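You operate a simulated robot arm through the tools that you are given. There is no shell and no other tool. Be economical: measure what you need, move in short steps, check, and stop when the job is done.

Carry out the task below with a simulated robot arm. There is one attempt and no reset: what you move stays moved.

## Task
Clamp the cam plate and grease its middle with the green dauber.
Fine: take the grease from the pot, put the dauber back, shut the pot again and leave the plate clamped. Set down upright: green dauber. A coat counts when it lies all over at full strength: go over it till it gets no stronger.

Only the result counts: the job must be done as asked and must still hold three seconds after the hand-in. Knocking over, shifting, dropping, spilling or breaking anything else fails it.

## Robot
A 5-joint arm with a two-finger parallel gripper, fixed in place. Base frame: the origin is at the foot of the arm, x ahead of it, y to its left, z up; the work surface is at about z = 0. Units: m, degrees, N and s.
With the tool pointing down near the work surface it reaches from about 0.26 to 0.68 m from the base axis. Its first joint turns from -66.0 to 66.0 degrees. The tool tilts only in the upright plane through the base axis and itself; it spins freely about its own axis. Payload 2.9 kg.
The TCP is the grasp point between the finger pads, 0.03 m short of the fingertips. In the tool frame z runs along the fingers and y along their closing line. The gripper opens to 0.11 m. The fingers are 0.02 m wide and 0.01 m thick; the gripper's body (0.048 by 0.112 m) begins 0.055 m behind the TCP.
Orientation is that of the tool frame in the base frame, as [roll, pitch, yaw] about the fixed x, y, z axes, in that order (R = Rz(yaw) Ry(pitch) Rx(roll)). With the fingers straight down and closing along the base's y, the tool's x points along the base's -x, its y along +y and its z along -z.

## Interface
- The arm moves only by the tool play_rows. Its argument "deltas" is a list that holds one entry, the list of rows, each a list of 7 numbers: the closure, from 0 (fully open) to 1 (shut), then the shift along the tool's x, y, z in mm, then the turn, a rotation vector about the tool's x, y, z in degrees. In form: [[[grip, dx, dy, dz, ax, ay, az], ...]]. A call has 1 to 12 rows; each row is the pose to reach, as a shift and turn from the pose commanded when the call began, along the tool's axes at that moment. A row lasts 0.2 s, in which the tool goes at most 0.05 m and 8.6 degrees; a call with a longer step from one row to the next is refused whole, and so is a gripper value outside its range. Where a pose cannot be reached the arm comes as near as it can. A force on the tool above 40 N (or 10 N above the force at the start of the call, whichever is more), or a blocked arm, ends the call early, and 0.2 s more pass. Each finger travels about 0.108 m/s and halts on what it meets, pressing with about 23 N; the grip force reading is that of the motor and also rises with nothing between the fingers. The clock runs only during rows and for 0.2 s after the last one: add rows that repeat a pose to give the fingers time. It gives the time, the measured TCP pose, the force on the tool (base axes), the opening and the grip force at its end, in the units of the frame above (readings bear some noise), with the torque about the TCP (base axes, N m) and any sound that the robot's microphone picked up.
- Cameras (640 x 400 px; columns grow to the right, rows downward): "scene" is fixed at [0.0388, -0.4573, 0.5977]; the picture's right is [0.74, -0.68, 0.00], its down [-0.43, -0.47, -0.77] and it looks along [0.52, 0.57, -0.64] (base axes); focal length 337 px, centre (320, 200). "wrist" rides on the gripper at [0.072, 0.017, -0.103] in the tool frame; the picture's right is [-0.23, 0.97, 0.00], its down [-0.76, -0.18, -0.62] and it looks along [-0.61, -0.14, 0.78] (tool axes); focal length 222 px, centre (320, 200). There is no depth. A picture from a camera that has moved, and an enlarged one, comes with that camera's place and axes in the base frame and with its lens.
- capture(camera): a new picture of that camera. No time passes.
- zoom(camera, box): a new picture of the part [left, top, right, bottom] of that camera's present view, enlarged. No time passes.
- hand_in(): hands the job in; it is judged then, once.

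Work in short steps. Places have to be worked out from the pictures, the camera data and where the tool is seen: move nearer, look again, correct. Check each grasp and each placing, and mend what went wrong. You have 120 turns and 84 pictures in all, those below and enlarged ones among them. Open the gripper and draw the arm clear of the work before you hand the job in, unless the task says otherwise; then end with one line.

The tools are called after "Request:" by a JSON object that holds its "api" and its "payload". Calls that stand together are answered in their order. play_rows: Moves the arm, as the interface text tells. Its arguments: {"type":"object","properties":{"deltas":{"type":"array","items":{"type":"array","items":{"type":"array","items":{"type":"number"}}}}},"required":["deltas"]} The other tools are called the same way: capture (camera) takes a picture; zoom (camera, box) takes an enlarged picture of a part of a camera's view; hand_in () hands the job in.

At the start:

```text
time: 0.0
eef_pos: [0.3476, -0.3354, 0.3368]
orientation: [-179.9, 0.0, -180.0]
ft_force: [0.5, 0.3, -0.4]
wrist_torque: [0.02, 0.01, -0.02]
finger_gap: 0.11
gripper_force: 0.0
```

scene: 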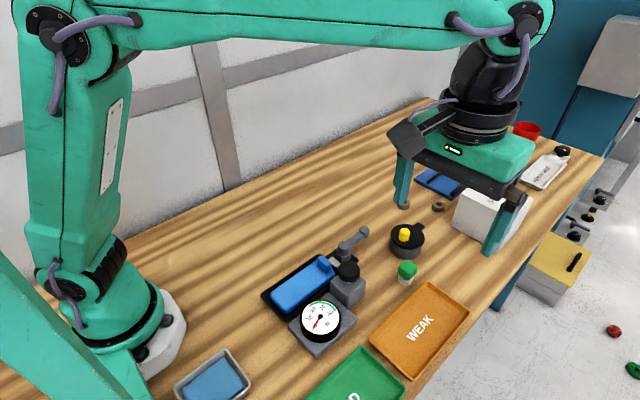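
wrist: 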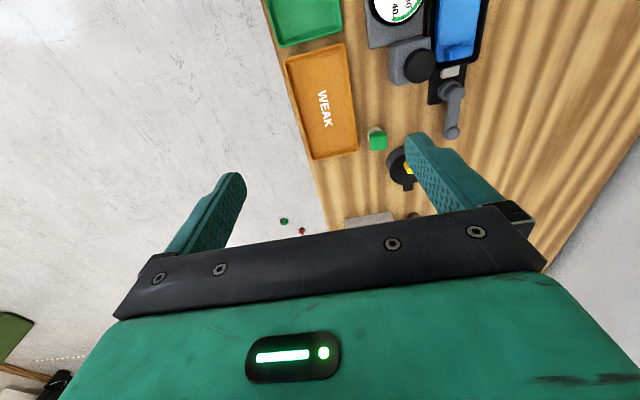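

I'll look closely at the work area first.

Request:
{"api": "zoom", "payload": {"camera": "scene", "box": [240, 200, 400, 380]}}

Request:
{"api": "zoom", "payload": {"camera": "scene", "box": [370, 120, 600, 290]}}

Request:
{"api": "zoom", "payload": {"camera": "wrist", "box": [260, 0, 520, 220]}}

```text
2.22 times, centred on (320, 290) of scene
camera zoom: at [0.0388, -0.4573, 0.5977], right [0.74, -0.68, 0.0], down [-0.43, -0.47, -0.77], along [0.52, 0.57, -0.64], focal length 749 px, centre (320, 0)
```

zoom: 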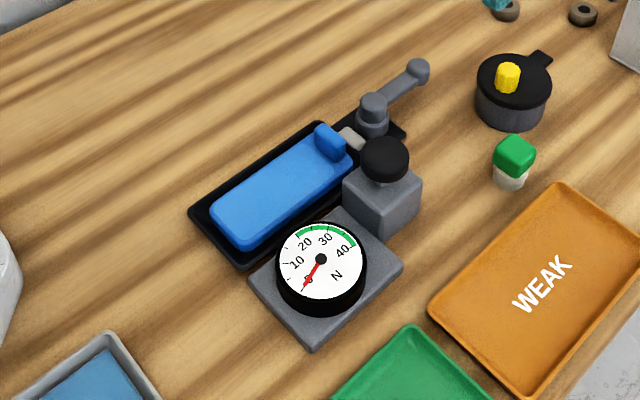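

```text
2.35 times, centred on (485, 205) of scene
camera zoom: at [0.0388, -0.4573, 0.5977], right [0.74, -0.68, 0.0], down [-0.43, -0.47, -0.77], along [0.52, 0.57, -0.64], focal length 794 px, centre (-68, 188)
```

zoom: 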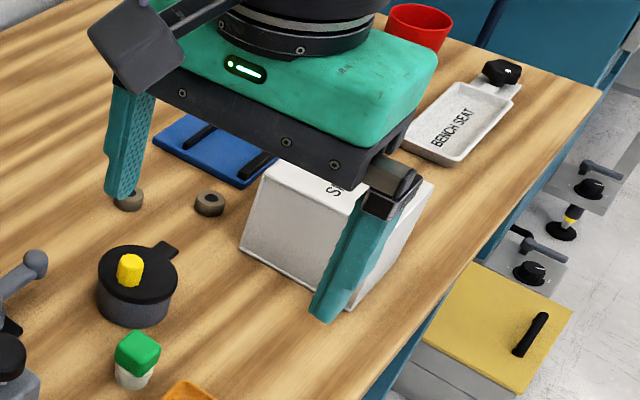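

```text
1.82 times, centred on (390, 110) of wrist
camera zoom: at [0.2751, -0.3209, 0.4385], right [0.23, 0.97, 0.0], down [0.76, -0.18, 0.62], along [0.61, -0.14, -0.78], focal length 404 px, centre (193, 364)
```

zoom: 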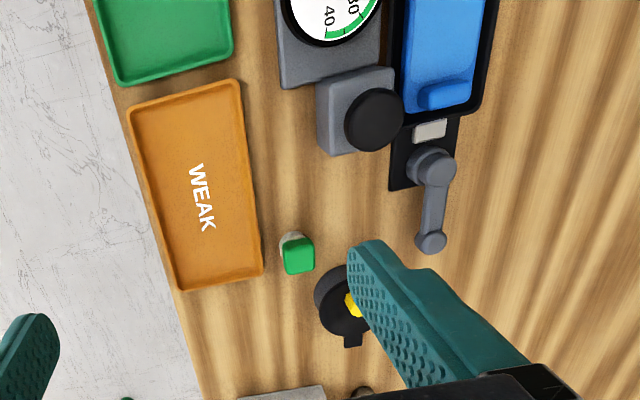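

The reachable things seem to be a cam bed with blue plate, gauge and lever, the pot, and the green dauber. I raise the arm and move over the bed for a wrist view.

Request:
{"api": "play_rows", "payload": {"deltas": [[[0, 10, 35, -20, 0, 0, 0], [0, 20, 75, -40, 0, 0, 0], [0, 30, 115, -60, 0, 0, 0], [0, 40, 155, -80, 0, 0, 0], [0, 50, 190, -100, 0, 0, 0]]]}}

Request:
{"api": "capture", "payload": {"camera": "wrist"}}

Request:
{"api": "capture", "payload": {"camera": "scene"}}

```text
time: 1.2
eef_pos: [0.2983, -0.1432, 0.4383]
orientation: [179.9, 0.1, 179.9]
ft_force: [-0.4, -0.3, -0.1]
wrist_torque: [0.02, -0.02, -0.01]
finger_gap: 0.1102
gripper_force: 0.0
```

```text
78 pictures are left
camera wrist: at [0.2246, -0.128, 0.5402], right [0.23, 0.97, 0.0], down [0.76, -0.18, 0.62], along [0.61, -0.14, -0.78], focal length 222 px, centre (320, 200)
```

wrist: 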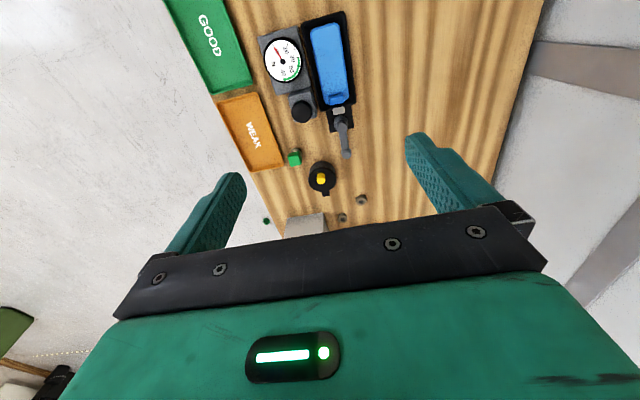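

```text
77 pictures are left
```

scene: 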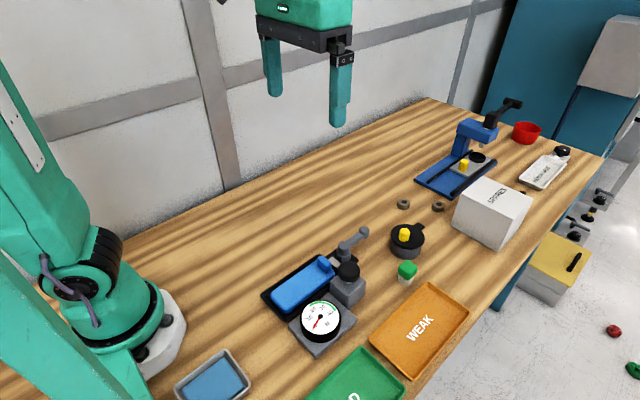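

A blue toggle-clamp fixture is now visible at the far end; zoom in.

Request:
{"api": "zoom", "payload": {"camera": "scene", "box": [385, 80, 545, 180]}}

Request:
{"api": "zoom", "payload": {"camera": "scene", "box": [380, 130, 600, 290]}}

Request:
{"api": "zoom", "payload": {"camera": "wrist", "box": [240, 0, 400, 110]}}

```text
4.00 times, centred on (465, 130) of scene
camera zoom: at [0.0388, -0.4573, 0.5977], right [0.74, -0.68, 0.0], down [-0.43, -0.47, -0.77], along [0.52, 0.57, -0.64], focal length 1349 px, centre (-260, 480)
```

zoom: 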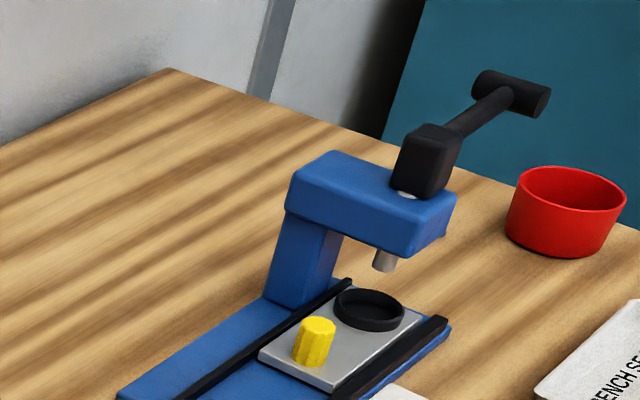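

```text
2.50 times, centred on (490, 210) of scene
camera zoom: at [0.0388, -0.4573, 0.5977], right [0.74, -0.68, 0.0], down [-0.43, -0.47, -0.77], along [0.52, 0.57, -0.64], focal length 843 px, centre (-105, 175)
```

zoom: 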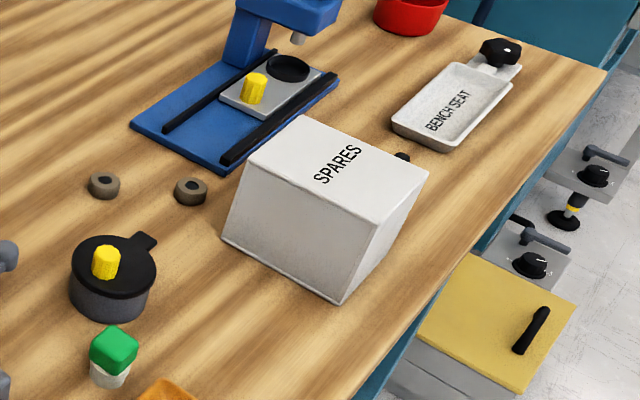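

```text
3.64 times, centred on (320, 55) of wrist
camera zoom: at [0.2246, -0.128, 0.5402], right [0.23, 0.97, 0.0], down [0.76, -0.18, 0.62], along [0.61, -0.14, -0.78], focal length 808 px, centre (320, 727)
```

zoom: 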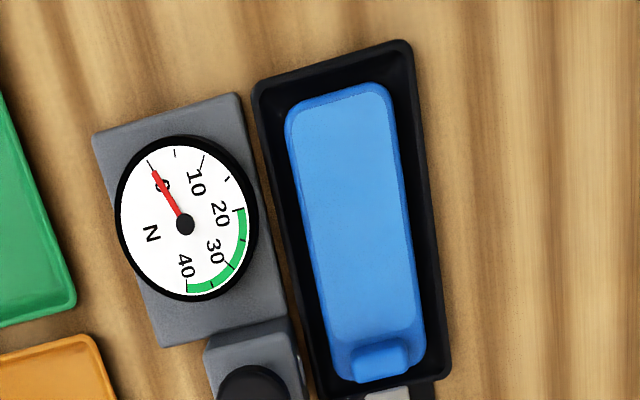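

The far press is out of reach; the cam bed with the grey lever is the clamp. I move closer to see the lever and cam.

Request:
{"api": "play_rows", "payload": {"deltas": [[[0, -15, 2, 35, 0, 0, 0], [0, -30, 4, 70, 0, 0, 0], [0, -50, 6, 105, 0, 0, 0], [0, -65, 8, 140, 0, 0, 0], [0, -80, 10, 170, 0, 0, 0], [0, -80, 10, 190, 0, 0, 0]]]}}

Request:
{"api": "capture", "payload": {"camera": "wrist"}}

Request:
{"api": "zoom", "payload": {"camera": "wrist", "box": [200, 0, 420, 140]}}

Request:
{"api": "zoom", "payload": {"camera": "scene", "box": [310, 210, 390, 310]}}

```text
time: 2.6
eef_pos: [0.3777, -0.1372, 0.2475]
orientation: [179.9, -0.1, 179.9]
ft_force: [-0.6, -0.5, 0.7]
wrist_torque: [0.0, 0.0, 0.02]
finger_gap: 0.1099
gripper_force: 0.0
```

```text
73 pictures are left
camera wrist: at [0.305, -0.1217, 0.3488], right [0.23, 0.97, 0.0], down [0.76, -0.18, 0.62], along [0.61, -0.14, -0.78], focal length 222 px, centre (320, 200)
```

wrist: 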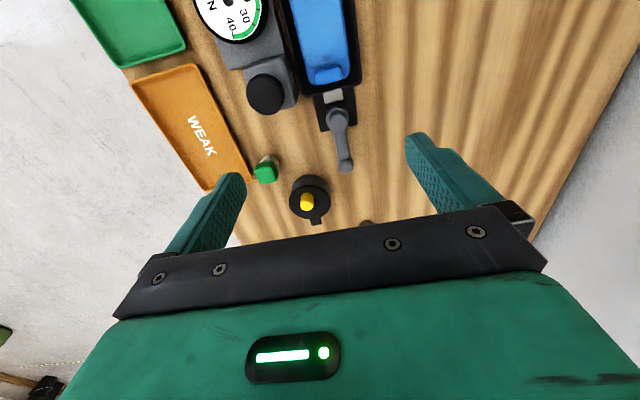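

```text
2.86 times, centred on (310, 70) of wrist
camera zoom: at [0.305, -0.1217, 0.3488], right [0.23, 0.97, 0.0], down [0.76, -0.18, 0.62], along [0.61, -0.14, -0.78], focal length 635 px, centre (349, 571)
```

zoom: 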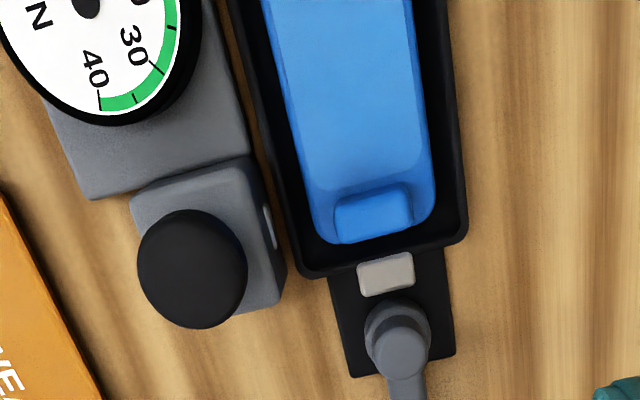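

```text
4.00 times, centred on (350, 260) of scene
camera zoom: at [0.0388, -0.4573, 0.5977], right [0.74, -0.68, 0.0], down [-0.43, -0.47, -0.77], along [0.52, 0.57, -0.64], focal length 1349 px, centre (200, -40)
```

zoom: 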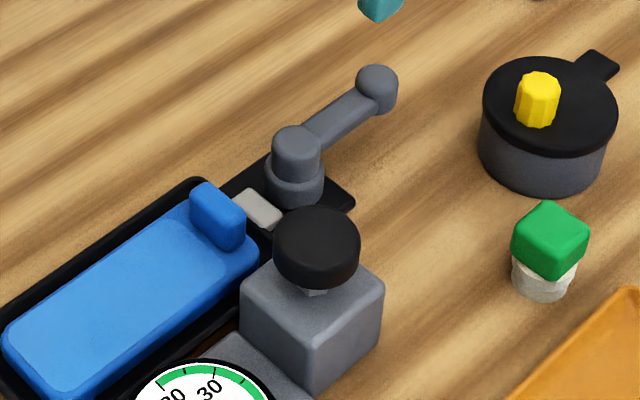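

The grey block's +y face shows a small light plunger. I spin the tool 90° to look at the bed and block from the +y side.

Request:
{"api": "play_rows", "payload": {"deltas": [[[0, 2, 5, 4, 0, 0, 8.5], [0, 4, 10, 8, 0, 0, 17], [0, 6, 15, 12, 0, 0, 25.5], [0, 8, 20, 16, 0, 0, 34], [0, 10, 25, 20, 0, 0, 42.5], [0, 12, 30, 24, 0, 0, 51], [0, 14, 35, 28, 0, 0, 59.5], [0, 16, 40, 32, 0, 0, 68], [0, 18, 45, 36, 0, 0, 76.5], [0, 18, 50, 40, 0, 0, 85], [0, 18, 57, 47, 0, 0, 90]]]}}

Request:
{"api": "capture", "payload": {"camera": "wrist"}}

```text
time: 5.0
eef_pos: [0.3613, -0.08, 0.1976]
orientation: [179.9, 0.0, 89.9]
ft_force: [-0.1, 0.3, 0.4]
wrist_torque: [-0.01, 0.01, 0.04]
finger_gap: 0.1101
gripper_force: 0.0
```

```text
70 pictures are left
camera wrist: at [0.3775, -0.009, 0.2992], right [0.97, -0.23, 0.0], down [-0.18, -0.76, 0.62], along [-0.14, -0.61, -0.78], focal length 222 px, centre (320, 200)
```

wrist: 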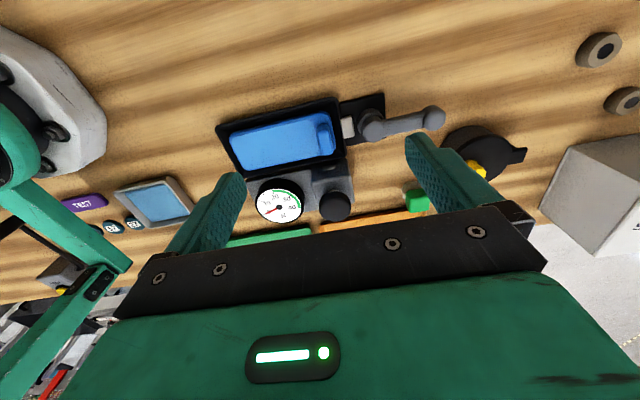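

There is a small console (screen, keys, TEST) near the base. Zoom on it and on the bed.

Request:
{"api": "zoom", "payload": {"camera": "wrist", "box": [60, 150, 210, 260]}}

Request:
{"api": "zoom", "payload": {"camera": "wrist", "box": [210, 85, 450, 230]}}

Request:
{"api": "zoom", "payload": {"camera": "scene", "box": [100, 300, 300, 400]}}

```text
3.64 times, centred on (135, 205) of wrist
camera zoom: at [0.3775, -0.009, 0.2992], right [0.97, -0.23, 0.0], down [-0.18, -0.76, 0.62], along [-0.14, -0.61, -0.78], focal length 808 px, centre (993, 182)
```

zoom: 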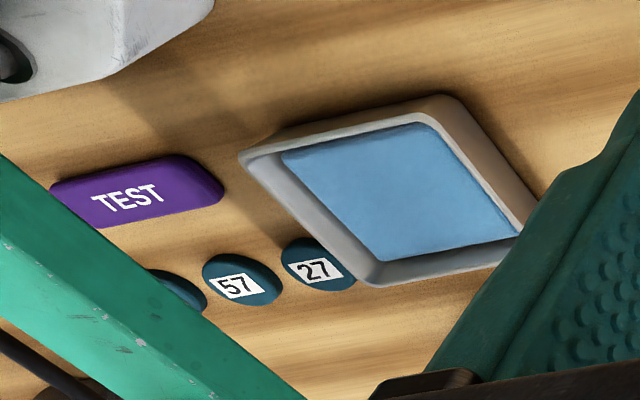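

```text
2.67 times, centred on (330, 158) of wrist
camera zoom: at [0.3775, -0.009, 0.2992], right [0.97, -0.23, 0.0], down [-0.18, -0.76, 0.62], along [-0.14, -0.61, -0.78], focal length 592 px, centre (293, 313)
```

zoom: 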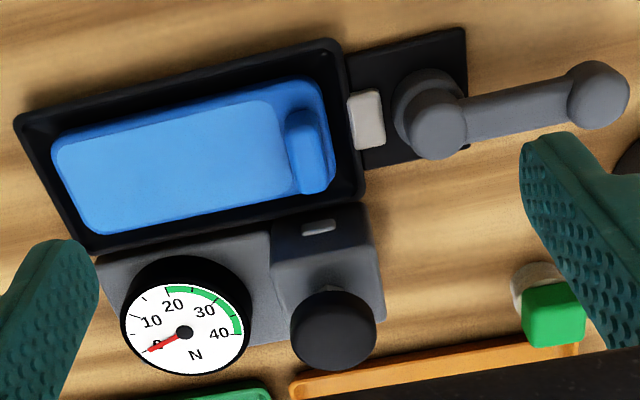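

```text
3.20 times, centred on (200, 350) of scene
camera zoom: at [0.0387, -0.4573, 0.5977], right [0.74, -0.68, 0.0], down [-0.43, -0.47, -0.77], along [0.52, 0.57, -0.64], focal length 1079 px, centre (704, -280)
```

zoom: 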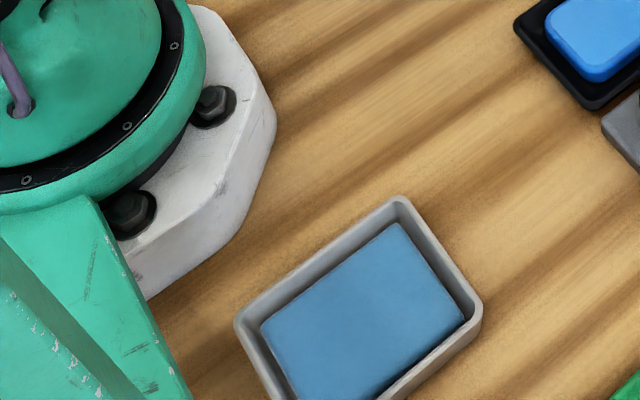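

Now a closer look at the pot and dauber.

Request:
{"api": "play_rows", "payload": {"deltas": [[[0, -15, 40, 0, 0, 0, 0], [0, -30, 80, 10, 0, 0, 0], [0, -50, 110, 20, 0, 0, 0], [0, -60, 130, 30, 0, 0, 0]]]}}

Request:
{"api": "capture", "payload": {"camera": "wrist"}}

Request:
{"api": "zoom", "payload": {"camera": "scene", "box": [380, 200, 450, 300]}}

```text
time: 6.0
eef_pos: [0.4891, -0.1399, 0.1675]
orientation: [-180.0, 0.0, 89.9]
ft_force: [0.0, -0.2, -0.3]
wrist_torque: [-0.01, -0.02, 0.02]
finger_gap: 0.1099
gripper_force: 0.1
```

```text
66 pictures are left
camera wrist: at [0.5056, -0.0695, 0.2696], right [0.97, -0.23, 0.0], down [-0.18, -0.76, 0.62], along [-0.14, -0.61, -0.78], focal length 222 px, centre (320, 200)
```

wrist: 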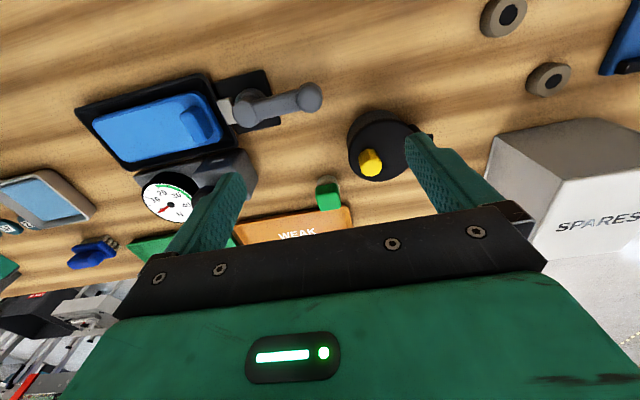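

```text
4.00 times, centred on (415, 250) of scene
camera zoom: at [0.0387, -0.4573, 0.5977], right [0.74, -0.68, 0.0], down [-0.43, -0.47, -0.77], along [0.52, 0.57, -0.64], focal length 1349 px, centre (-60, 0)
```

zoom: 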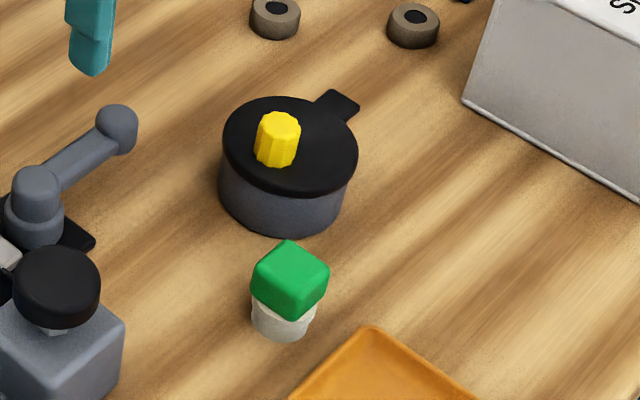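

Pot centre ≈ (0.552, -0.188), lid top z≈0.042, knob near (0.537,-0.192). I shift to see the tab (hinge?) unobstructed.

Request:
{"api": "play_rows", "payload": {"deltas": [[[0, 0, 40, 10, 0, 0, 0], [0, 0, 70, 25, 0, 0, 0], [0, 0, 80, 30, 0, 0, 0]]]}}

Request:
{"api": "zoom", "payload": {"camera": "wrist", "box": [200, 90, 420, 220]}}

```text
time: 6.8
eef_pos: [0.5708, -0.1376, 0.1372]
orientation: [180.0, 0.0, 90.0]
ft_force: [-0.4, -0.8, -0.5]
wrist_torque: [0.02, 0.0, 0.03]
finger_gap: 0.1101
gripper_force: 0.0
```

```text
2.91 times, centred on (310, 155) of wrist
camera zoom: at [0.5867, -0.0672, 0.2395], right [0.97, -0.23, 0.0], down [-0.18, -0.76, 0.62], along [-0.14, -0.61, -0.78], focal length 646 px, centre (349, 331)
```

zoom: 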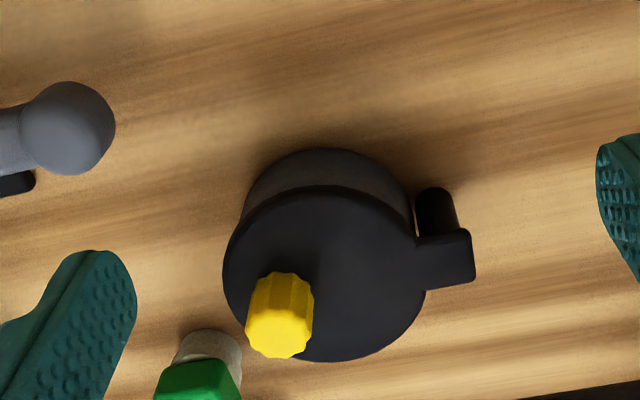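

The lid has a vertical pivot post at ≈(0.595,-0.197), so it swings sideways. The clamp lever's ball is ≈(0.484,-0.121,0.048) and its hub is ≈(0.417,-0.120). I go above the lever ball with the fingers closing along y, half-closed to cage the ball.

Request:
{"api": "play_rows", "payload": {"deltas": [[[0, 2, -8, 0, 0, 0, -8.5], [0.1, 4, -16, 0, 0, 0, -17], [0.2, 6, -24, 0, 0, 0, -25.5], [0.3, 8, -32, 0, 0, 0, -34], [0.4, 10, -40, 0, 0, 0, -42.5], [0.5, 12, -48, 0, 0, 0, -51], [0.55, 14, -56, 0, 0, 0, -59.5], [0.6, 15, -64, 0, 0, 0, -68], [0.65, 16, -72, 0, 0, 0, -76.5], [0.65, 17, -80, 0, 0, 0, -85], [0.65, 17, -87, 0, 0, 0, -90], [0.65, 17, -87, 30, 0, 0, -90]]]}}

Request:
{"api": "capture", "payload": {"camera": "wrist"}}

Request:
{"api": "zoom", "payload": {"camera": "scene", "box": [310, 190, 410, 290]}}

```text
time: 9.4
eef_pos: [0.4834, -0.1228, 0.1082]
orientation: [-179.9, 0.0, -180.0]
ft_force: [0.6, -0.4, 0.3]
wrist_torque: [0.01, -0.02, 0.03]
finger_gap: 0.0386
gripper_force: 0.0
```

```text
63 pictures are left
camera wrist: at [0.4107, -0.1081, 0.2098], right [0.23, 0.97, 0.0], down [0.76, -0.18, 0.62], along [0.61, -0.14, -0.78], focal length 222 px, centre (320, 200)
```

wrist: 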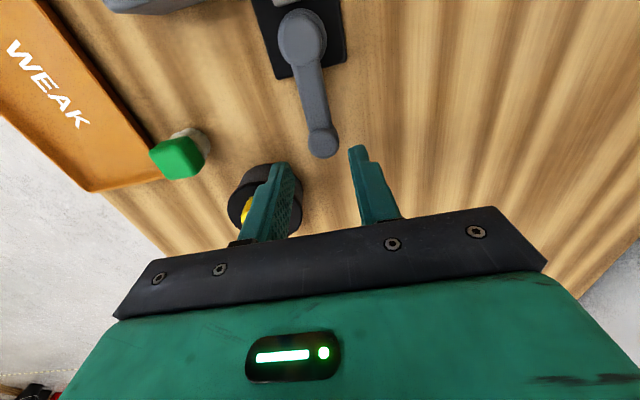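

```text
4.00 times, centred on (360, 240) of scene
camera zoom: at [0.0387, -0.4573, 0.5977], right [0.74, -0.68, 0.0], down [-0.43, -0.47, -0.77], along [0.52, 0.57, -0.64], focal length 1349 px, centre (160, 40)
```

zoom: 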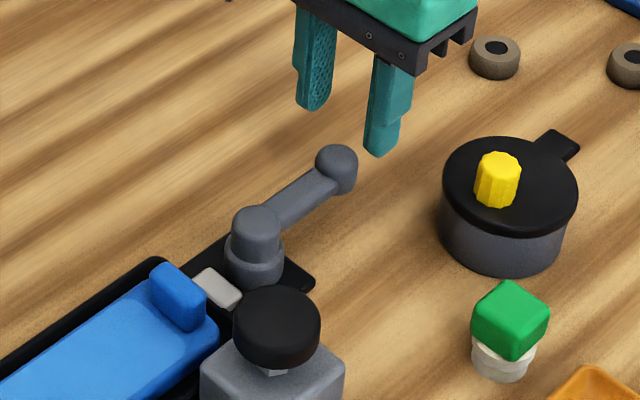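

Alignment is good (ball re-measured at (0.484,-0.123)). Descend to cage it.

Request:
{"api": "play_rows", "payload": {"deltas": [[[0.65, 0, 0, 20, 0, 0, 0], [0.65, 0, 0, 40, 0, 0, 0], [0.65, 0, 0, 48, 0, 0, 0]]]}}

Request:
{"api": "zoom", "payload": {"camera": "scene", "box": [310, 190, 410, 290]}}

```text
time: 10.2
eef_pos: [0.4813, -0.1232, 0.0607]
orientation: [-180.0, 0.1, 179.8]
ft_force: [-0.3, 0.0, -1.0]
wrist_torque: [0.01, -0.01, 0.0]
finger_gap: 0.0382
gripper_force: 0.0
```

```text
4.00 times, centred on (360, 240) of scene
camera zoom: at [0.0388, -0.4573, 0.5977], right [0.74, -0.68, 0.0], down [-0.43, -0.47, -0.77], along [0.52, 0.57, -0.64], focal length 1349 px, centre (160, 40)
```

zoom: 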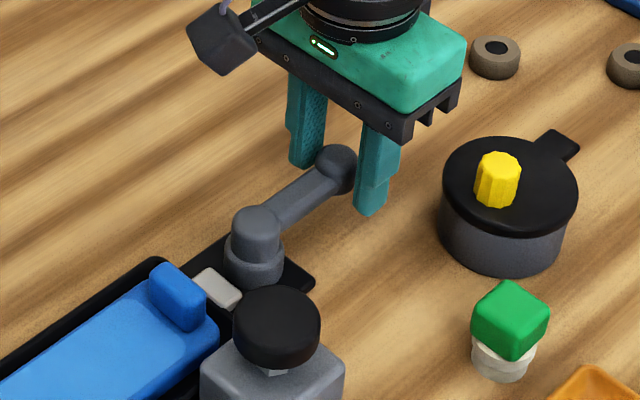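

Ball is caged. Swing the lever gently toward +y by 24° and read forces.

Request:
{"api": "play_rows", "payload": {"deltas": [[[0.65, 0.2, 4.6, 0, 0, 0, -4], [0.65, 0.6, 9.2, 0, 0, 0, -8], [0.65, 1.4, 13.7, 0, 0, 0, -12], [0.65, 2.6, 18.2, 0, 0, 0, -16], [0.65, 4, 22.6, 0, 0, 0, -20], [0.65, 5.7, 26.8, 0, 0, 0, -24]]]}}

Request:
{"api": "zoom", "payload": {"camera": "scene", "box": [310, 190, 410, 290]}}

```text
time: 11.5
eef_pos: [0.4807, -0.1055, 0.0624]
orientation: [-179.7, 0.6, -159.8]
ft_force: [6.3, -27.5, -6.4]
wrist_torque: [-0.3, -0.31, -0.13]
finger_gap: 0.0517
gripper_force: 13.5
stopped in row 6: the force on the tool passed its limit at 43 N (the readings are from after the stop); the commanded pose is now the measured one
```

```text
4.00 times, centred on (360, 240) of scene
camera zoom: at [0.0388, -0.4573, 0.5977], right [0.74, -0.68, 0.0], down [-0.43, -0.47, -0.77], along [0.52, 0.57, -0.64], focal length 1349 px, centre (160, 40)
```

zoom: 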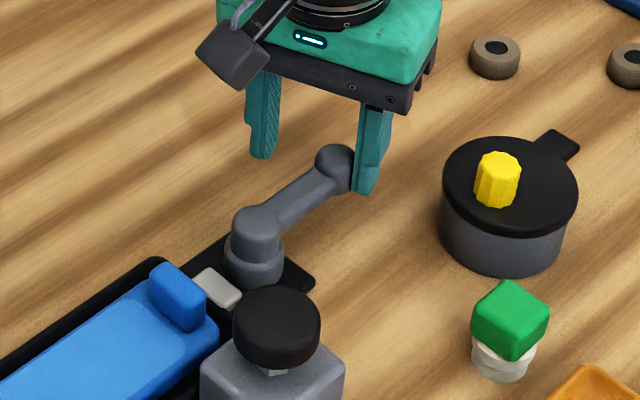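

The lever is at a stop in that direction and did not move, so it must swing toward -y. Recentre first.

Request:
{"api": "play_rows", "payload": {"deltas": [[[0.65, 1, -5, 0, 0, 0, 6], [0.65, 2, -10, 1, 0, 0, 12], [0.65, 3, -17, 2, 0, 0, 20], [0.65, 3, -17, 2, 0, 0, 20]]]}}

```text
time: 12.5
eef_pos: [0.4813, -0.1191, 0.0595]
orientation: [179.9, 0.1, -179.5]
ft_force: [0.4, -0.2, 0.1]
wrist_torque: [0.02, -0.01, -0.01]
finger_gap: 0.0385
gripper_force: 0.1
```

Free again. Swing the lever toward -y by 24°.

Request:
{"api": "play_rows", "payload": {"deltas": [[[0.65, 0.2, -6.6, 0, 0, 0, 4], [0.65, 0.6, -11.2, 0, 0, 0, 8], [0.65, 1.4, -15.7, 0, 0, 0, 12], [0.65, 2.6, -20.2, 0, 0, 0, 16], [0.65, 4, -24.6, 0, 0, 0, 20], [0.65, 5.7, -28.8, 0, 0, 0, 24]]]}}

Request:
{"api": "zoom", "payload": {"camera": "scene", "box": [310, 190, 410, 290]}}

```text
time: 13.9
eef_pos: [0.4784, -0.1479, 0.0594]
orientation: [180.0, 0.1, 156.5]
ft_force: [0.4, -0.3, -0.5]
wrist_torque: [0.06, 0.0, 0.03]
finger_gap: 0.0391
gripper_force: 0.9
```

```text
4.00 times, centred on (360, 240) of scene
camera zoom: at [0.0388, -0.4573, 0.5977], right [0.74, -0.68, 0.0], down [-0.43, -0.47, -0.77], along [0.52, 0.57, -0.64], focal length 1349 px, centre (160, 40)
```

zoom: 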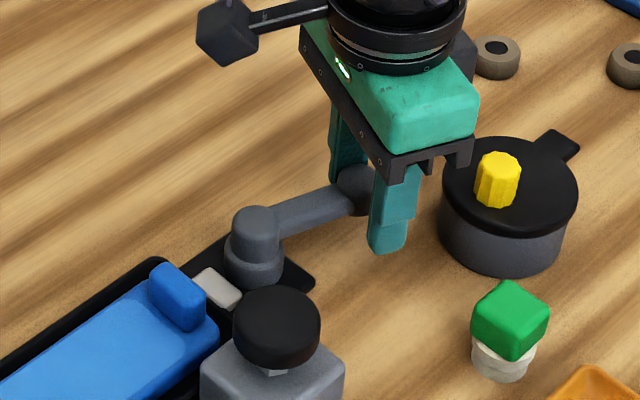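

The lever moves freely this way. Continue 35° more, watching forces.

Request:
{"api": "play_rows", "payload": {"deltas": [[[0.68, 0.25, -5.8, 0, 0, 0, 5], [0.68, 1, -11.5, 0, 0, 0, 10], [0.68, 2.2, -17.1, 0, 0, 0, 15], [0.68, 4, -22.6, 0, 0, 0, 20], [0.68, 6.2, -27.9, 0, 0, 0, 25], [0.68, 8.8, -33, 0, 0, 0, 30], [0.68, 11.9, -37.9, 0, 0, 0, 35]]]}}

Request:
{"api": "zoom", "payload": {"camera": "scene", "box": [280, 190, 420, 350]}}

```text
time: 15.5
eef_pos: [0.4504, -0.1783, 0.0583]
orientation: [179.8, 0.3, 121.5]
ft_force: [0.8, 0.5, -0.5]
wrist_torque: [0.02, 0.0, 0.02]
finger_gap: 0.0358
gripper_force: 0.6
```

```text
2.50 times, centred on (350, 270) of scene
camera zoom: at [0.0388, -0.4573, 0.5977], right [0.74, -0.68, 0.0], down [-0.43, -0.47, -0.77], along [0.52, 0.57, -0.64], focal length 843 px, centre (245, 25)
```

zoom: 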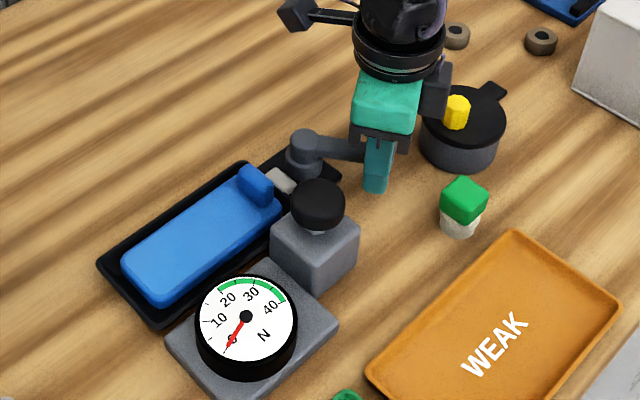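

Lever at ~60° with no resistance yet. Continue 25° more.

Request:
{"api": "play_rows", "payload": {"deltas": [[[0.68, 0.25, -5.8, 0, 0, 0, 5], [0.68, 1, -11.5, 0, 0, 0, 10], [0.68, 2.2, -17.1, 0, 0, 0, 15], [0.68, 4, -22.6, 0, 0, 0, 20], [0.68, 6.2, -27.9, 0, 0, 0, 25]]]}}

Request:
{"api": "zoom", "payload": {"camera": "scene", "box": [280, 190, 420, 350]}}

```text
time: 16.7
eef_pos: [0.4229, -0.1876, 0.0604]
orientation: [179.8, 0.1, 96.4]
ft_force: [0.6, 0.2, -0.8]
wrist_torque: [0.02, -0.03, 0.0]
finger_gap: 0.0357
gripper_force: 1.0
```

```text
2.50 times, centred on (350, 270) of scene
camera zoom: at [0.0388, -0.4573, 0.5977], right [0.74, -0.68, 0.0], down [-0.43, -0.47, -0.77], along [0.52, 0.57, -0.64], focal length 843 px, centre (245, 25)
```

zoom: 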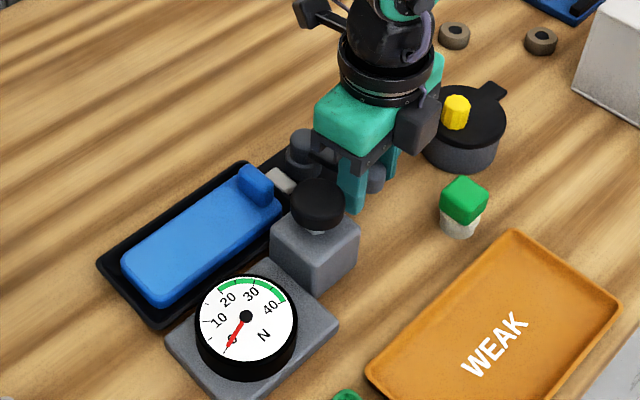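

The leading finger is near the block; I rise and look at the lever, pad and block.

Request:
{"api": "play_rows", "payload": {"deltas": [[[0.6, 0, 0, -30, 0, 0, 0], [0.6, 0, 0, -60, 0, 0, 0], [0.6, -10, 20, -90, 0, 0, 0]]]}}

Request:
{"api": "capture", "payload": {"camera": "wrist"}}

Request:
{"api": "zoom", "payload": {"camera": "scene", "box": [310, 210, 390, 310]}}

```text
time: 17.5
eef_pos: [0.4468, -0.1963, 0.1506]
orientation: [179.8, 0.1, 96.5]
ft_force: [-0.8, -0.3, -1.5]
wrist_torque: [0.03, -0.02, -0.01]
finger_gap: 0.0441
gripper_force: 0.1
```

```text
56 pictures are left
camera wrist: at [0.4538, -0.124, 0.2516], right [0.99, -0.11, 0.0], down [-0.09, -0.78, 0.62], along [-0.07, -0.62, -0.78], focal length 222 px, centre (320, 200)
```

wrist: 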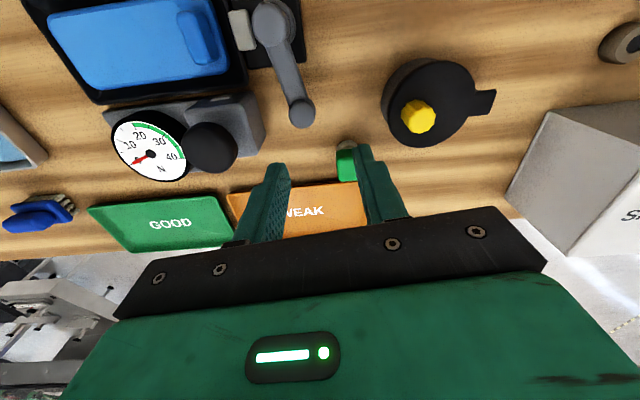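

```text
4.00 times, centred on (350, 260) of scene
camera zoom: at [0.0387, -0.4573, 0.5977], right [0.74, -0.68, 0.0], down [-0.43, -0.47, -0.77], along [0.52, 0.57, -0.64], focal length 1349 px, centre (200, -40)
```

zoom: 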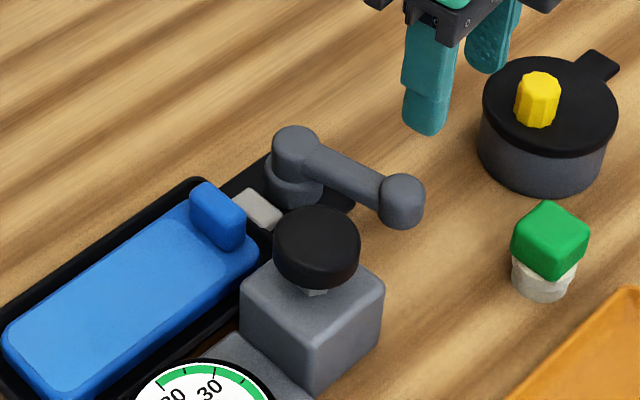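

Request:
{"api": "zoom", "payload": {"camera": "wrist", "box": [20, 0, 340, 200]}}

```text
2.00 times, centred on (180, 100) of wrist
camera zoom: at [0.4538, -0.124, 0.2516], right [0.99, -0.11, 0.0], down [-0.09, -0.78, 0.62], along [-0.07, -0.62, -0.78], focal length 444 px, centre (600, 400)
```

zoom: 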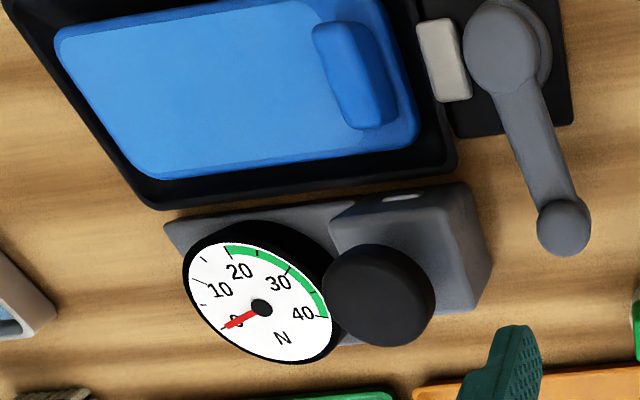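

Lever is now at ≈78°, ball at (0.431,-0.186). I'll push it on with closed fingers from its +x side.

Request:
{"api": "play_rows", "payload": {"deltas": [[[0.8, 9, 12, 0, 0, 0, 6.5], [1, 9, 12, 30, 0, 0, 6.5], [1, 9, 12, 60, 0, 0, 6.5], [1, 9, 12, 89, 0, 0, 6.5], [1, 9, 12, 89, 0, 0, 6.5]]]}}

```text
time: 18.7
eef_pos: [0.4555, -0.1848, 0.0608]
orientation: [179.8, 0.0, 90.1]
ft_force: [-0.6, 0.6, 0.0]
wrist_torque: [0.01, 0.01, 0.01]
finger_gap: 0.0001
gripper_force: 22.9
```

Push toward -x in small steps.

Request:
{"api": "play_rows", "payload": {"deltas": [[[1, 0, -6, 0, 0, 0, 0], [1, -1, -12, 0, 0, 0, 0], [1, -2, -18, 0, 0, 0, 0], [1, -2, -24, 0, 0, 0, 0], [1, -2, -30, 0, 0, 0, 0]]]}}

Request:
{"api": "zoom", "payload": {"camera": "scene", "box": [280, 190, 420, 350]}}

```text
time: 19.8
eef_pos: [0.4356, -0.187, 0.0615]
orientation: [178.8, 0.5, 90.3]
ft_force: [5.2, 0.9, -4.9]
wrist_torque: [-0.01, -0.14, -0.1]
finger_gap: 0.0
gripper_force: 23.2
stopped in row 5: the force on the tool passed its limit at 49 N (the readings are from after the stop); the commanded pose is now the measured one
```

```text
2.50 times, centred on (350, 270) of scene
camera zoom: at [0.0388, -0.4573, 0.5977], right [0.74, -0.68, 0.0], down [-0.43, -0.47, -0.77], along [0.52, 0.57, -0.64], focal length 843 px, centre (245, 25)
```

zoom: 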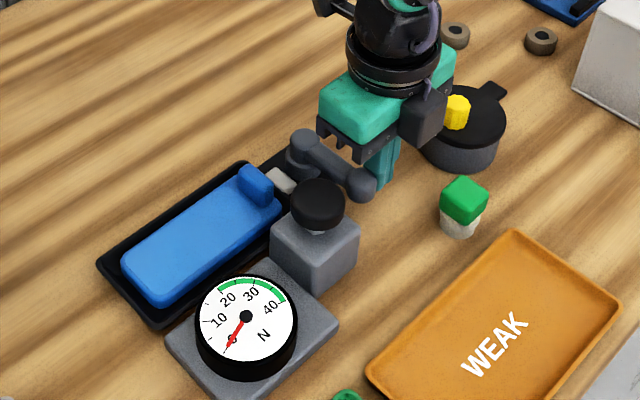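

The lever came to a firm stop at ≈90°. Back off and inspect.

Request:
{"api": "play_rows", "payload": {"deltas": [[[1, 0, 15, 0, 0, 0, 0], [1, 0, 25, -40, 0, 0, 0], [0.8, 0, 20, -90, 0, 0, 0]]]}}

Request:
{"api": "zoom", "payload": {"camera": "wrist", "box": [20, 0, 340, 200]}}

Request:
{"api": "zoom", "payload": {"camera": "scene", "box": [310, 210, 390, 310]}}

```text
refused: row 3 steps farther than a row can; nothing moved
```

```text
2.00 times, centred on (180, 100) of wrist
camera zoom: at [0.4501, -0.1157, 0.1634], right [0.97, -0.22, 0.02], down [-0.19, -0.76, 0.63], along [-0.12, -0.61, -0.78], focal length 444 px, centre (600, 400)
```

zoom: 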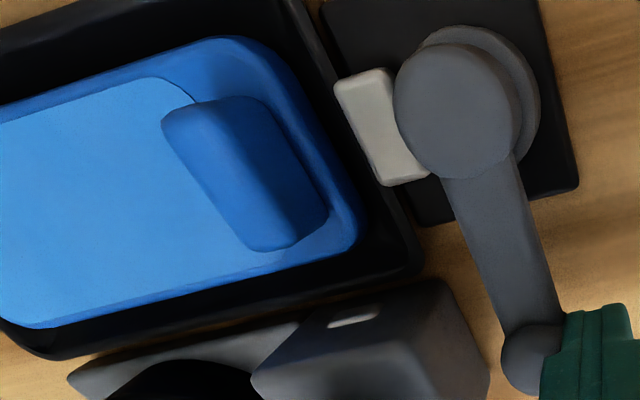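

```text
4.00 times, centred on (350, 260) of scene
camera zoom: at [0.0388, -0.4573, 0.5977], right [0.74, -0.68, 0.0], down [-0.43, -0.47, -0.77], along [0.52, 0.57, -0.64], focal length 1349 px, centre (200, -40)
```

zoom: 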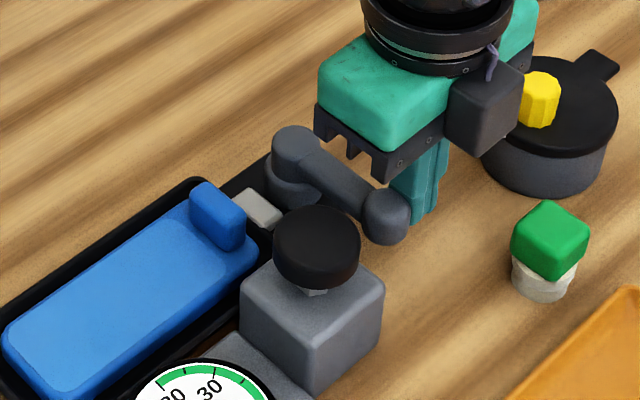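

Back off in permissible steps and inspect whether the lever holds.

Request:
{"api": "play_rows", "payload": {"deltas": [[[1, 0, 15, 0, 0, 0, 0], [1, 0, 25, -40, 0, 0, 0], [0.8, 0, 25, -80, 0, 0, 0], [0.7, 0, 25, -90, 0, 0, 0]]]}}

Request:
{"api": "zoom", "payload": {"camera": "wrist", "box": [20, 0, 340, 200]}}

```text
time: 20.8
eef_pos: [0.4598, -0.185, 0.1533]
orientation: [178.8, 0.4, 90.3]
ft_force: [0.9, -0.2, 0.2]
wrist_torque: [-0.01, -0.03, 0.0]
finger_gap: 0.0327
gripper_force: 0.1
```

```text
2.00 times, centred on (180, 100) of wrist
camera zoom: at [0.4732, -0.1141, 0.2547], right [0.97, -0.22, 0.02], down [-0.19, -0.76, 0.63], along [-0.12, -0.61, -0.78], focal length 444 px, centre (600, 400)
```

zoom: 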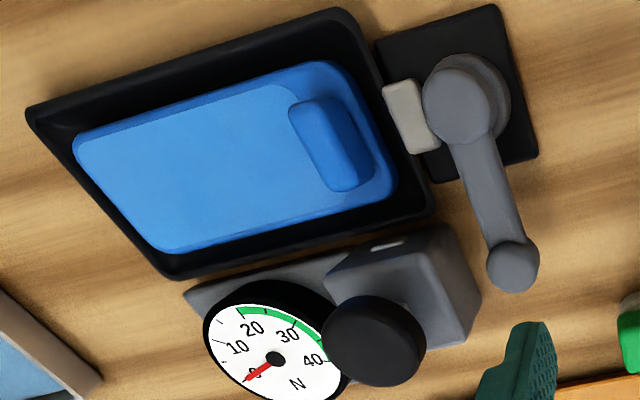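

The lever holds at ≈90°. Next the pot lid: straighten the tool, then turn to yaw 180 above the yellow knob.

Request:
{"api": "play_rows", "payload": {"deltas": [[[0.67, -5, 20, 5, 1.2, 0.4, 0], [0.67, -12, 40, 10, 1.2, 0.4, 0]]]}}

Request:
{"api": "play_rows", "payload": {"deltas": [[[0.67, 0, 6, 0, 0, 0, -8.2], [0.67, 0, 12, 0, 0, 0, -16.4], [0.67, 0, 18, 0, 0, 0, -24.6], [0.67, 0, 24, 0, 0, 0, -32.8], [0.67, 0, 30, 0, 0, 0, -41], [0.67, 0, 33, 0, 0, 0, -49.2], [0.67, 0, 33, 0, 0, 0, -57.4], [0.67, 0, 33, 0, 0, 0, -65.6], [0.67, 0, 33, 0, 0, 0, -73.8], [0.67, 0, 33, 0, 0, 0, -82], [0.67, 0, 33, 10, 0, 0, -90]]]}}

Request:
{"api": "capture", "payload": {"camera": "wrist"}}

```text
time: 21.4
eef_pos: [0.4992, -0.1983, 0.1438]
orientation: [-180.0, -0.1, 90.2]
ft_force: [1.2, -0.2, 0.1]
wrist_torque: [-0.01, 0.0, 0.0]
finger_gap: 0.0362
gripper_force: 0.0
```

```text
time: 23.8
eef_pos: [0.5327, -0.199, 0.134]
orientation: [180.0, 0.1, -179.6]
ft_force: [-0.4, 0.6, 0.4]
wrist_torque: [-0.02, 0.03, 0.0]
finger_gap: 0.0362
gripper_force: 0.0
```

```text
49 pictures are left
camera wrist: at [0.4588, -0.1836, 0.2356], right [0.22, 0.98, 0.0], down [0.76, -0.17, 0.62], along [0.61, -0.14, -0.78], focal length 222 px, centre (320, 200)
```

wrist: 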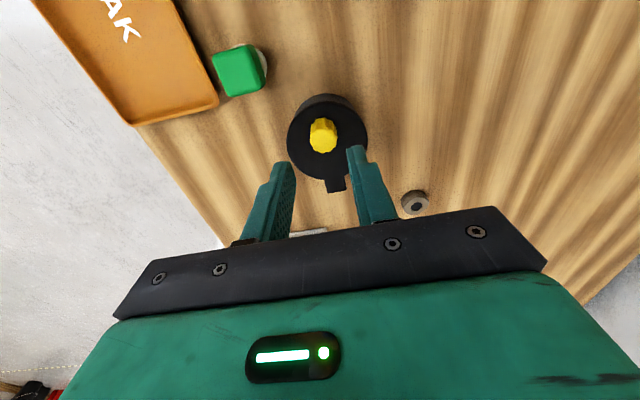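

Knob measured at (0.531,-0.199), matching the TCP. Descend to cage the knob (tips just above the lid).

Request:
{"api": "play_rows", "payload": {"deltas": [[[0.67, 1, 0, 25, 0, 0, 0], [0.67, 1, 0, 45, 0, 0, 0], [0.67, 1, 0, 54, 0, 0, 0]]]}}

Request:
{"api": "zoom", "payload": {"camera": "scene", "box": [360, 190, 460, 290]}}

```text
time: 24.6
eef_pos: [0.5308, -0.1974, 0.079]
orientation: [180.0, -0.1, -179.8]
ft_force: [-0.3, 1.0, -1.0]
wrist_torque: [0.04, 0.0, -0.02]
finger_gap: 0.0365
gripper_force: 0.0
```

```text
4.00 times, centred on (410, 240) of scene
camera zoom: at [0.0388, -0.4573, 0.5977], right [0.74, -0.68, 0.0], down [-0.43, -0.47, -0.77], along [0.52, 0.57, -0.64], focal length 1349 px, centre (-40, 40)
```

zoom: 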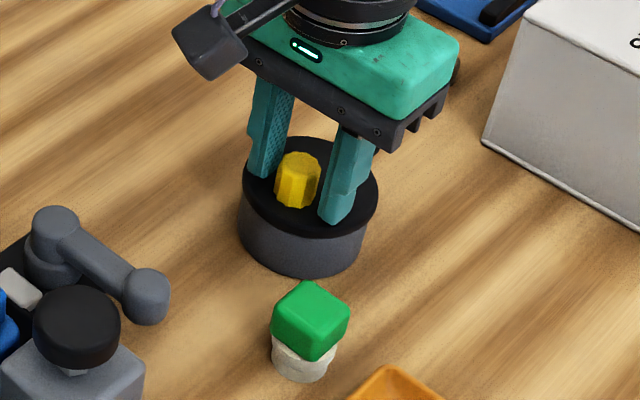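

Swing the lid toward +y about the pivot, 30° first.

Request:
{"api": "play_rows", "payload": {"deltas": [[[0.67, -0.3, 6.6, 0, 0, 0, 6], [0.67, -1.4, 13.1, 0, 0, 0, 12], [0.67, -3.1, 19.5, 0, 0, 0, 18], [0.67, -5.4, 25.6, 0, 0, 0, 24], [0.67, -8.4, 31.5, 0, 0, 0, 30]]]}}

Request:
{"api": "zoom", "payload": {"camera": "scene", "box": [360, 190, 460, 290]}}

```text
time: 25.7
eef_pos: [0.5349, -0.1814, 0.0815]
orientation: [-179.9, 0.2, 155.0]
ft_force: [-8.7, -24.1, 1.6]
wrist_torque: [-0.72, 0.38, -0.03]
finger_gap: 0.0492
gripper_force: 12.8
stopped in row 5: the force on the tool passed its limit at 43 N (the readings are from after the stop); the commanded pose is now the measured one
```

```text
4.00 times, centred on (410, 240) of scene
camera zoom: at [0.0387, -0.4573, 0.5977], right [0.74, -0.68, 0.0], down [-0.43, -0.47, -0.77], along [0.52, 0.57, -0.64], focal length 1349 px, centre (-40, 40)
```

zoom: 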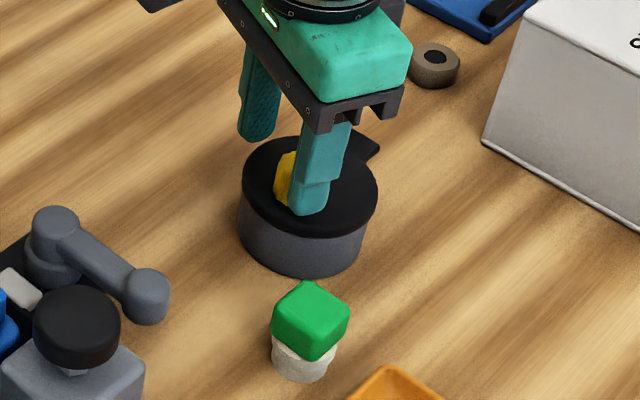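

It is blocked in that direction (the pot itself did not move). Recentre, then try toward -y, which is clear of dauber and box by my measure.

Request:
{"api": "play_rows", "payload": {"deltas": [[[0.67, -1.5, -6, 1, 0, 0, -8], [0.67, -3, -11, 2, 0, 0, -16], [0.67, -4.5, -16.7, 2, 0, 0, -24.8], [0.67, -4.5, -16.7, 2, 0, 0, -24.8]]]}}

Request:
{"api": "play_rows", "payload": {"deltas": [[[0.67, -0.3, -6.6, 0, 0, 0, -6], [0.67, -1.4, -13.1, 0, 0, 0, -12], [0.67, -3.1, -19.5, 0, 0, 0, -18], [0.67, -5.4, -25.6, 0, 0, 0, -24]]]}}

Request:
{"api": "zoom", "payload": {"camera": "scene", "box": [360, 190, 460, 290]}}

```text
refused: row 3 steps farther than a row can; nothing moved
```

```text
time: 26.7
eef_pos: [0.5286, -0.2017, 0.0811]
orientation: [-179.9, 0.4, 179.4]
ft_force: [-0.1, -0.2, -0.5]
wrist_torque: [-0.01, -0.01, 0.02]
finger_gap: 0.0364
gripper_force: 0.0
```

```text
4.00 times, centred on (410, 240) of scene
camera zoom: at [0.0388, -0.4573, 0.5977], right [0.74, -0.68, 0.0], down [-0.43, -0.47, -0.77], along [0.52, 0.57, -0.64], focal length 1349 px, centre (-40, 40)
```

zoom: 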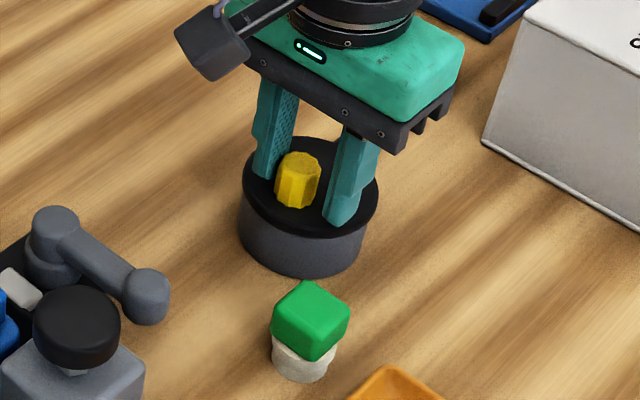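

That second call happened to recentre me. Now the -y swing, 24°.

Request:
{"api": "play_rows", "payload": {"deltas": [[[0.67, -0.3, -6.6, 0, 0, 0, -6], [0.67, -1.4, -13.1, 0, 0, 0, -12], [0.67, -3.1, -19.5, 0, 0, 0, -18], [0.67, -5.4, -25.6, 0, 0, 0, -24]]]}}

Request:
{"api": "zoom", "payload": {"camera": "scene", "box": [360, 190, 460, 290]}}

```text
time: 27.7
eef_pos: [0.5351, -0.2289, 0.081]
orientation: [-179.8, 0.2, -156.6]
ft_force: [0.4, 0.0, 0.2]
wrist_torque: [0.03, -0.03, 0.0]
finger_gap: 0.0364
gripper_force: 0.1
```

```text
4.00 times, centred on (410, 240) of scene
camera zoom: at [0.0388, -0.4573, 0.5977], right [0.74, -0.68, 0.0], down [-0.43, -0.47, -0.77], along [0.52, 0.57, -0.64], focal length 1349 px, centre (-40, 40)
```

zoom: 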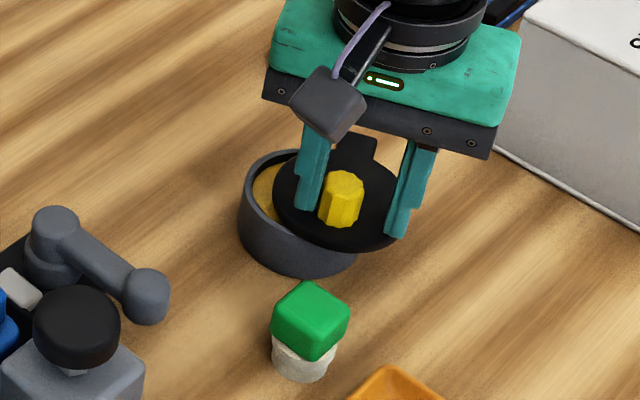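

The lid opens this way, yellow grease visible. Continue 48°.

Request:
{"api": "play_rows", "payload": {"deltas": [[[0.67, -0.5, -7.7, 0, 0, 0, -7], [0.67, -1.9, -15.2, 0, 0, 0, -14], [0.67, -4.2, -22.6, 0, 0, 0, -21], [0.67, -7.4, -29.6, 0, 0, 0, -28], [0.67, -11.4, -36.1, 0, 0, 0, -35], [0.67, -16.2, -42.2, 0, 0, 0, -42], [0.67, -20.8, -46.8, 0, 0, 0, -48]]]}}

Request:
{"api": "zoom", "payload": {"camera": "scene", "box": [380, 190, 500, 290]}}

```text
time: 29.3
eef_pos: [0.5742, -0.2652, 0.0803]
orientation: [-179.8, 0.0, -108.4]
ft_force: [-0.5, 0.2, 0.2]
wrist_torque: [-0.01, 0.02, -0.03]
finger_gap: 0.0362
gripper_force: 0.1
```

```text
4.00 times, centred on (440, 240) of scene
camera zoom: at [0.0387, -0.4573, 0.5977], right [0.74, -0.68, 0.0], down [-0.43, -0.47, -0.77], along [0.52, 0.57, -0.64], focal length 1349 px, centre (-160, 40)
```

zoom: 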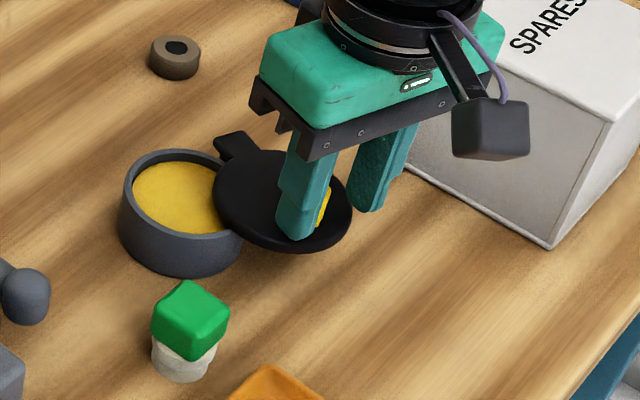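

Nearly clear; swing another 28° so the pot mouth is fully open.

Request:
{"api": "play_rows", "payload": {"deltas": [[[0.67, -0.5, -7.7, 0, 0, 0, -7], [0.67, -1.9, -15.2, 0, 0, 0, -14], [0.67, -4.2, -22.6, 0, 0, 0, -21], [0.67, -7.4, -29.6, 0, 0, 0, -28]]]}}

Request:
{"api": "zoom", "payload": {"camera": "scene", "box": [380, 190, 500, 290]}}

```text
time: 30.3
eef_pos: [0.6034, -0.2676, 0.0797]
orientation: [-179.8, -0.1, -80.6]
ft_force: [0.0, 0.1, 0.4]
wrist_torque: [-0.01, -0.02, -0.03]
finger_gap: 0.0364
gripper_force: 0.3
```

```text
4.00 times, centred on (440, 240) of scene
camera zoom: at [0.0387, -0.4573, 0.5977], right [0.74, -0.68, 0.0], down [-0.43, -0.47, -0.77], along [0.52, 0.57, -0.64], focal length 1349 px, centre (-160, 40)
```

zoom: 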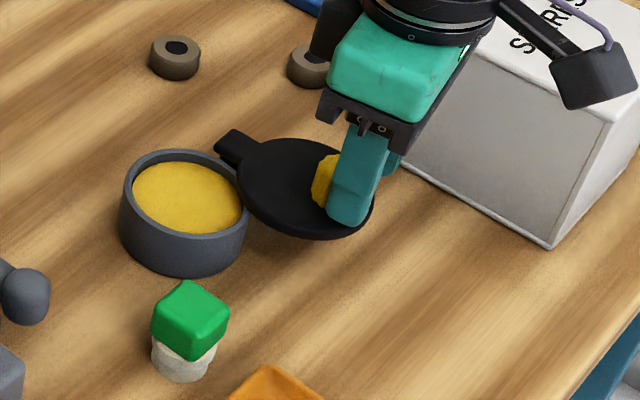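

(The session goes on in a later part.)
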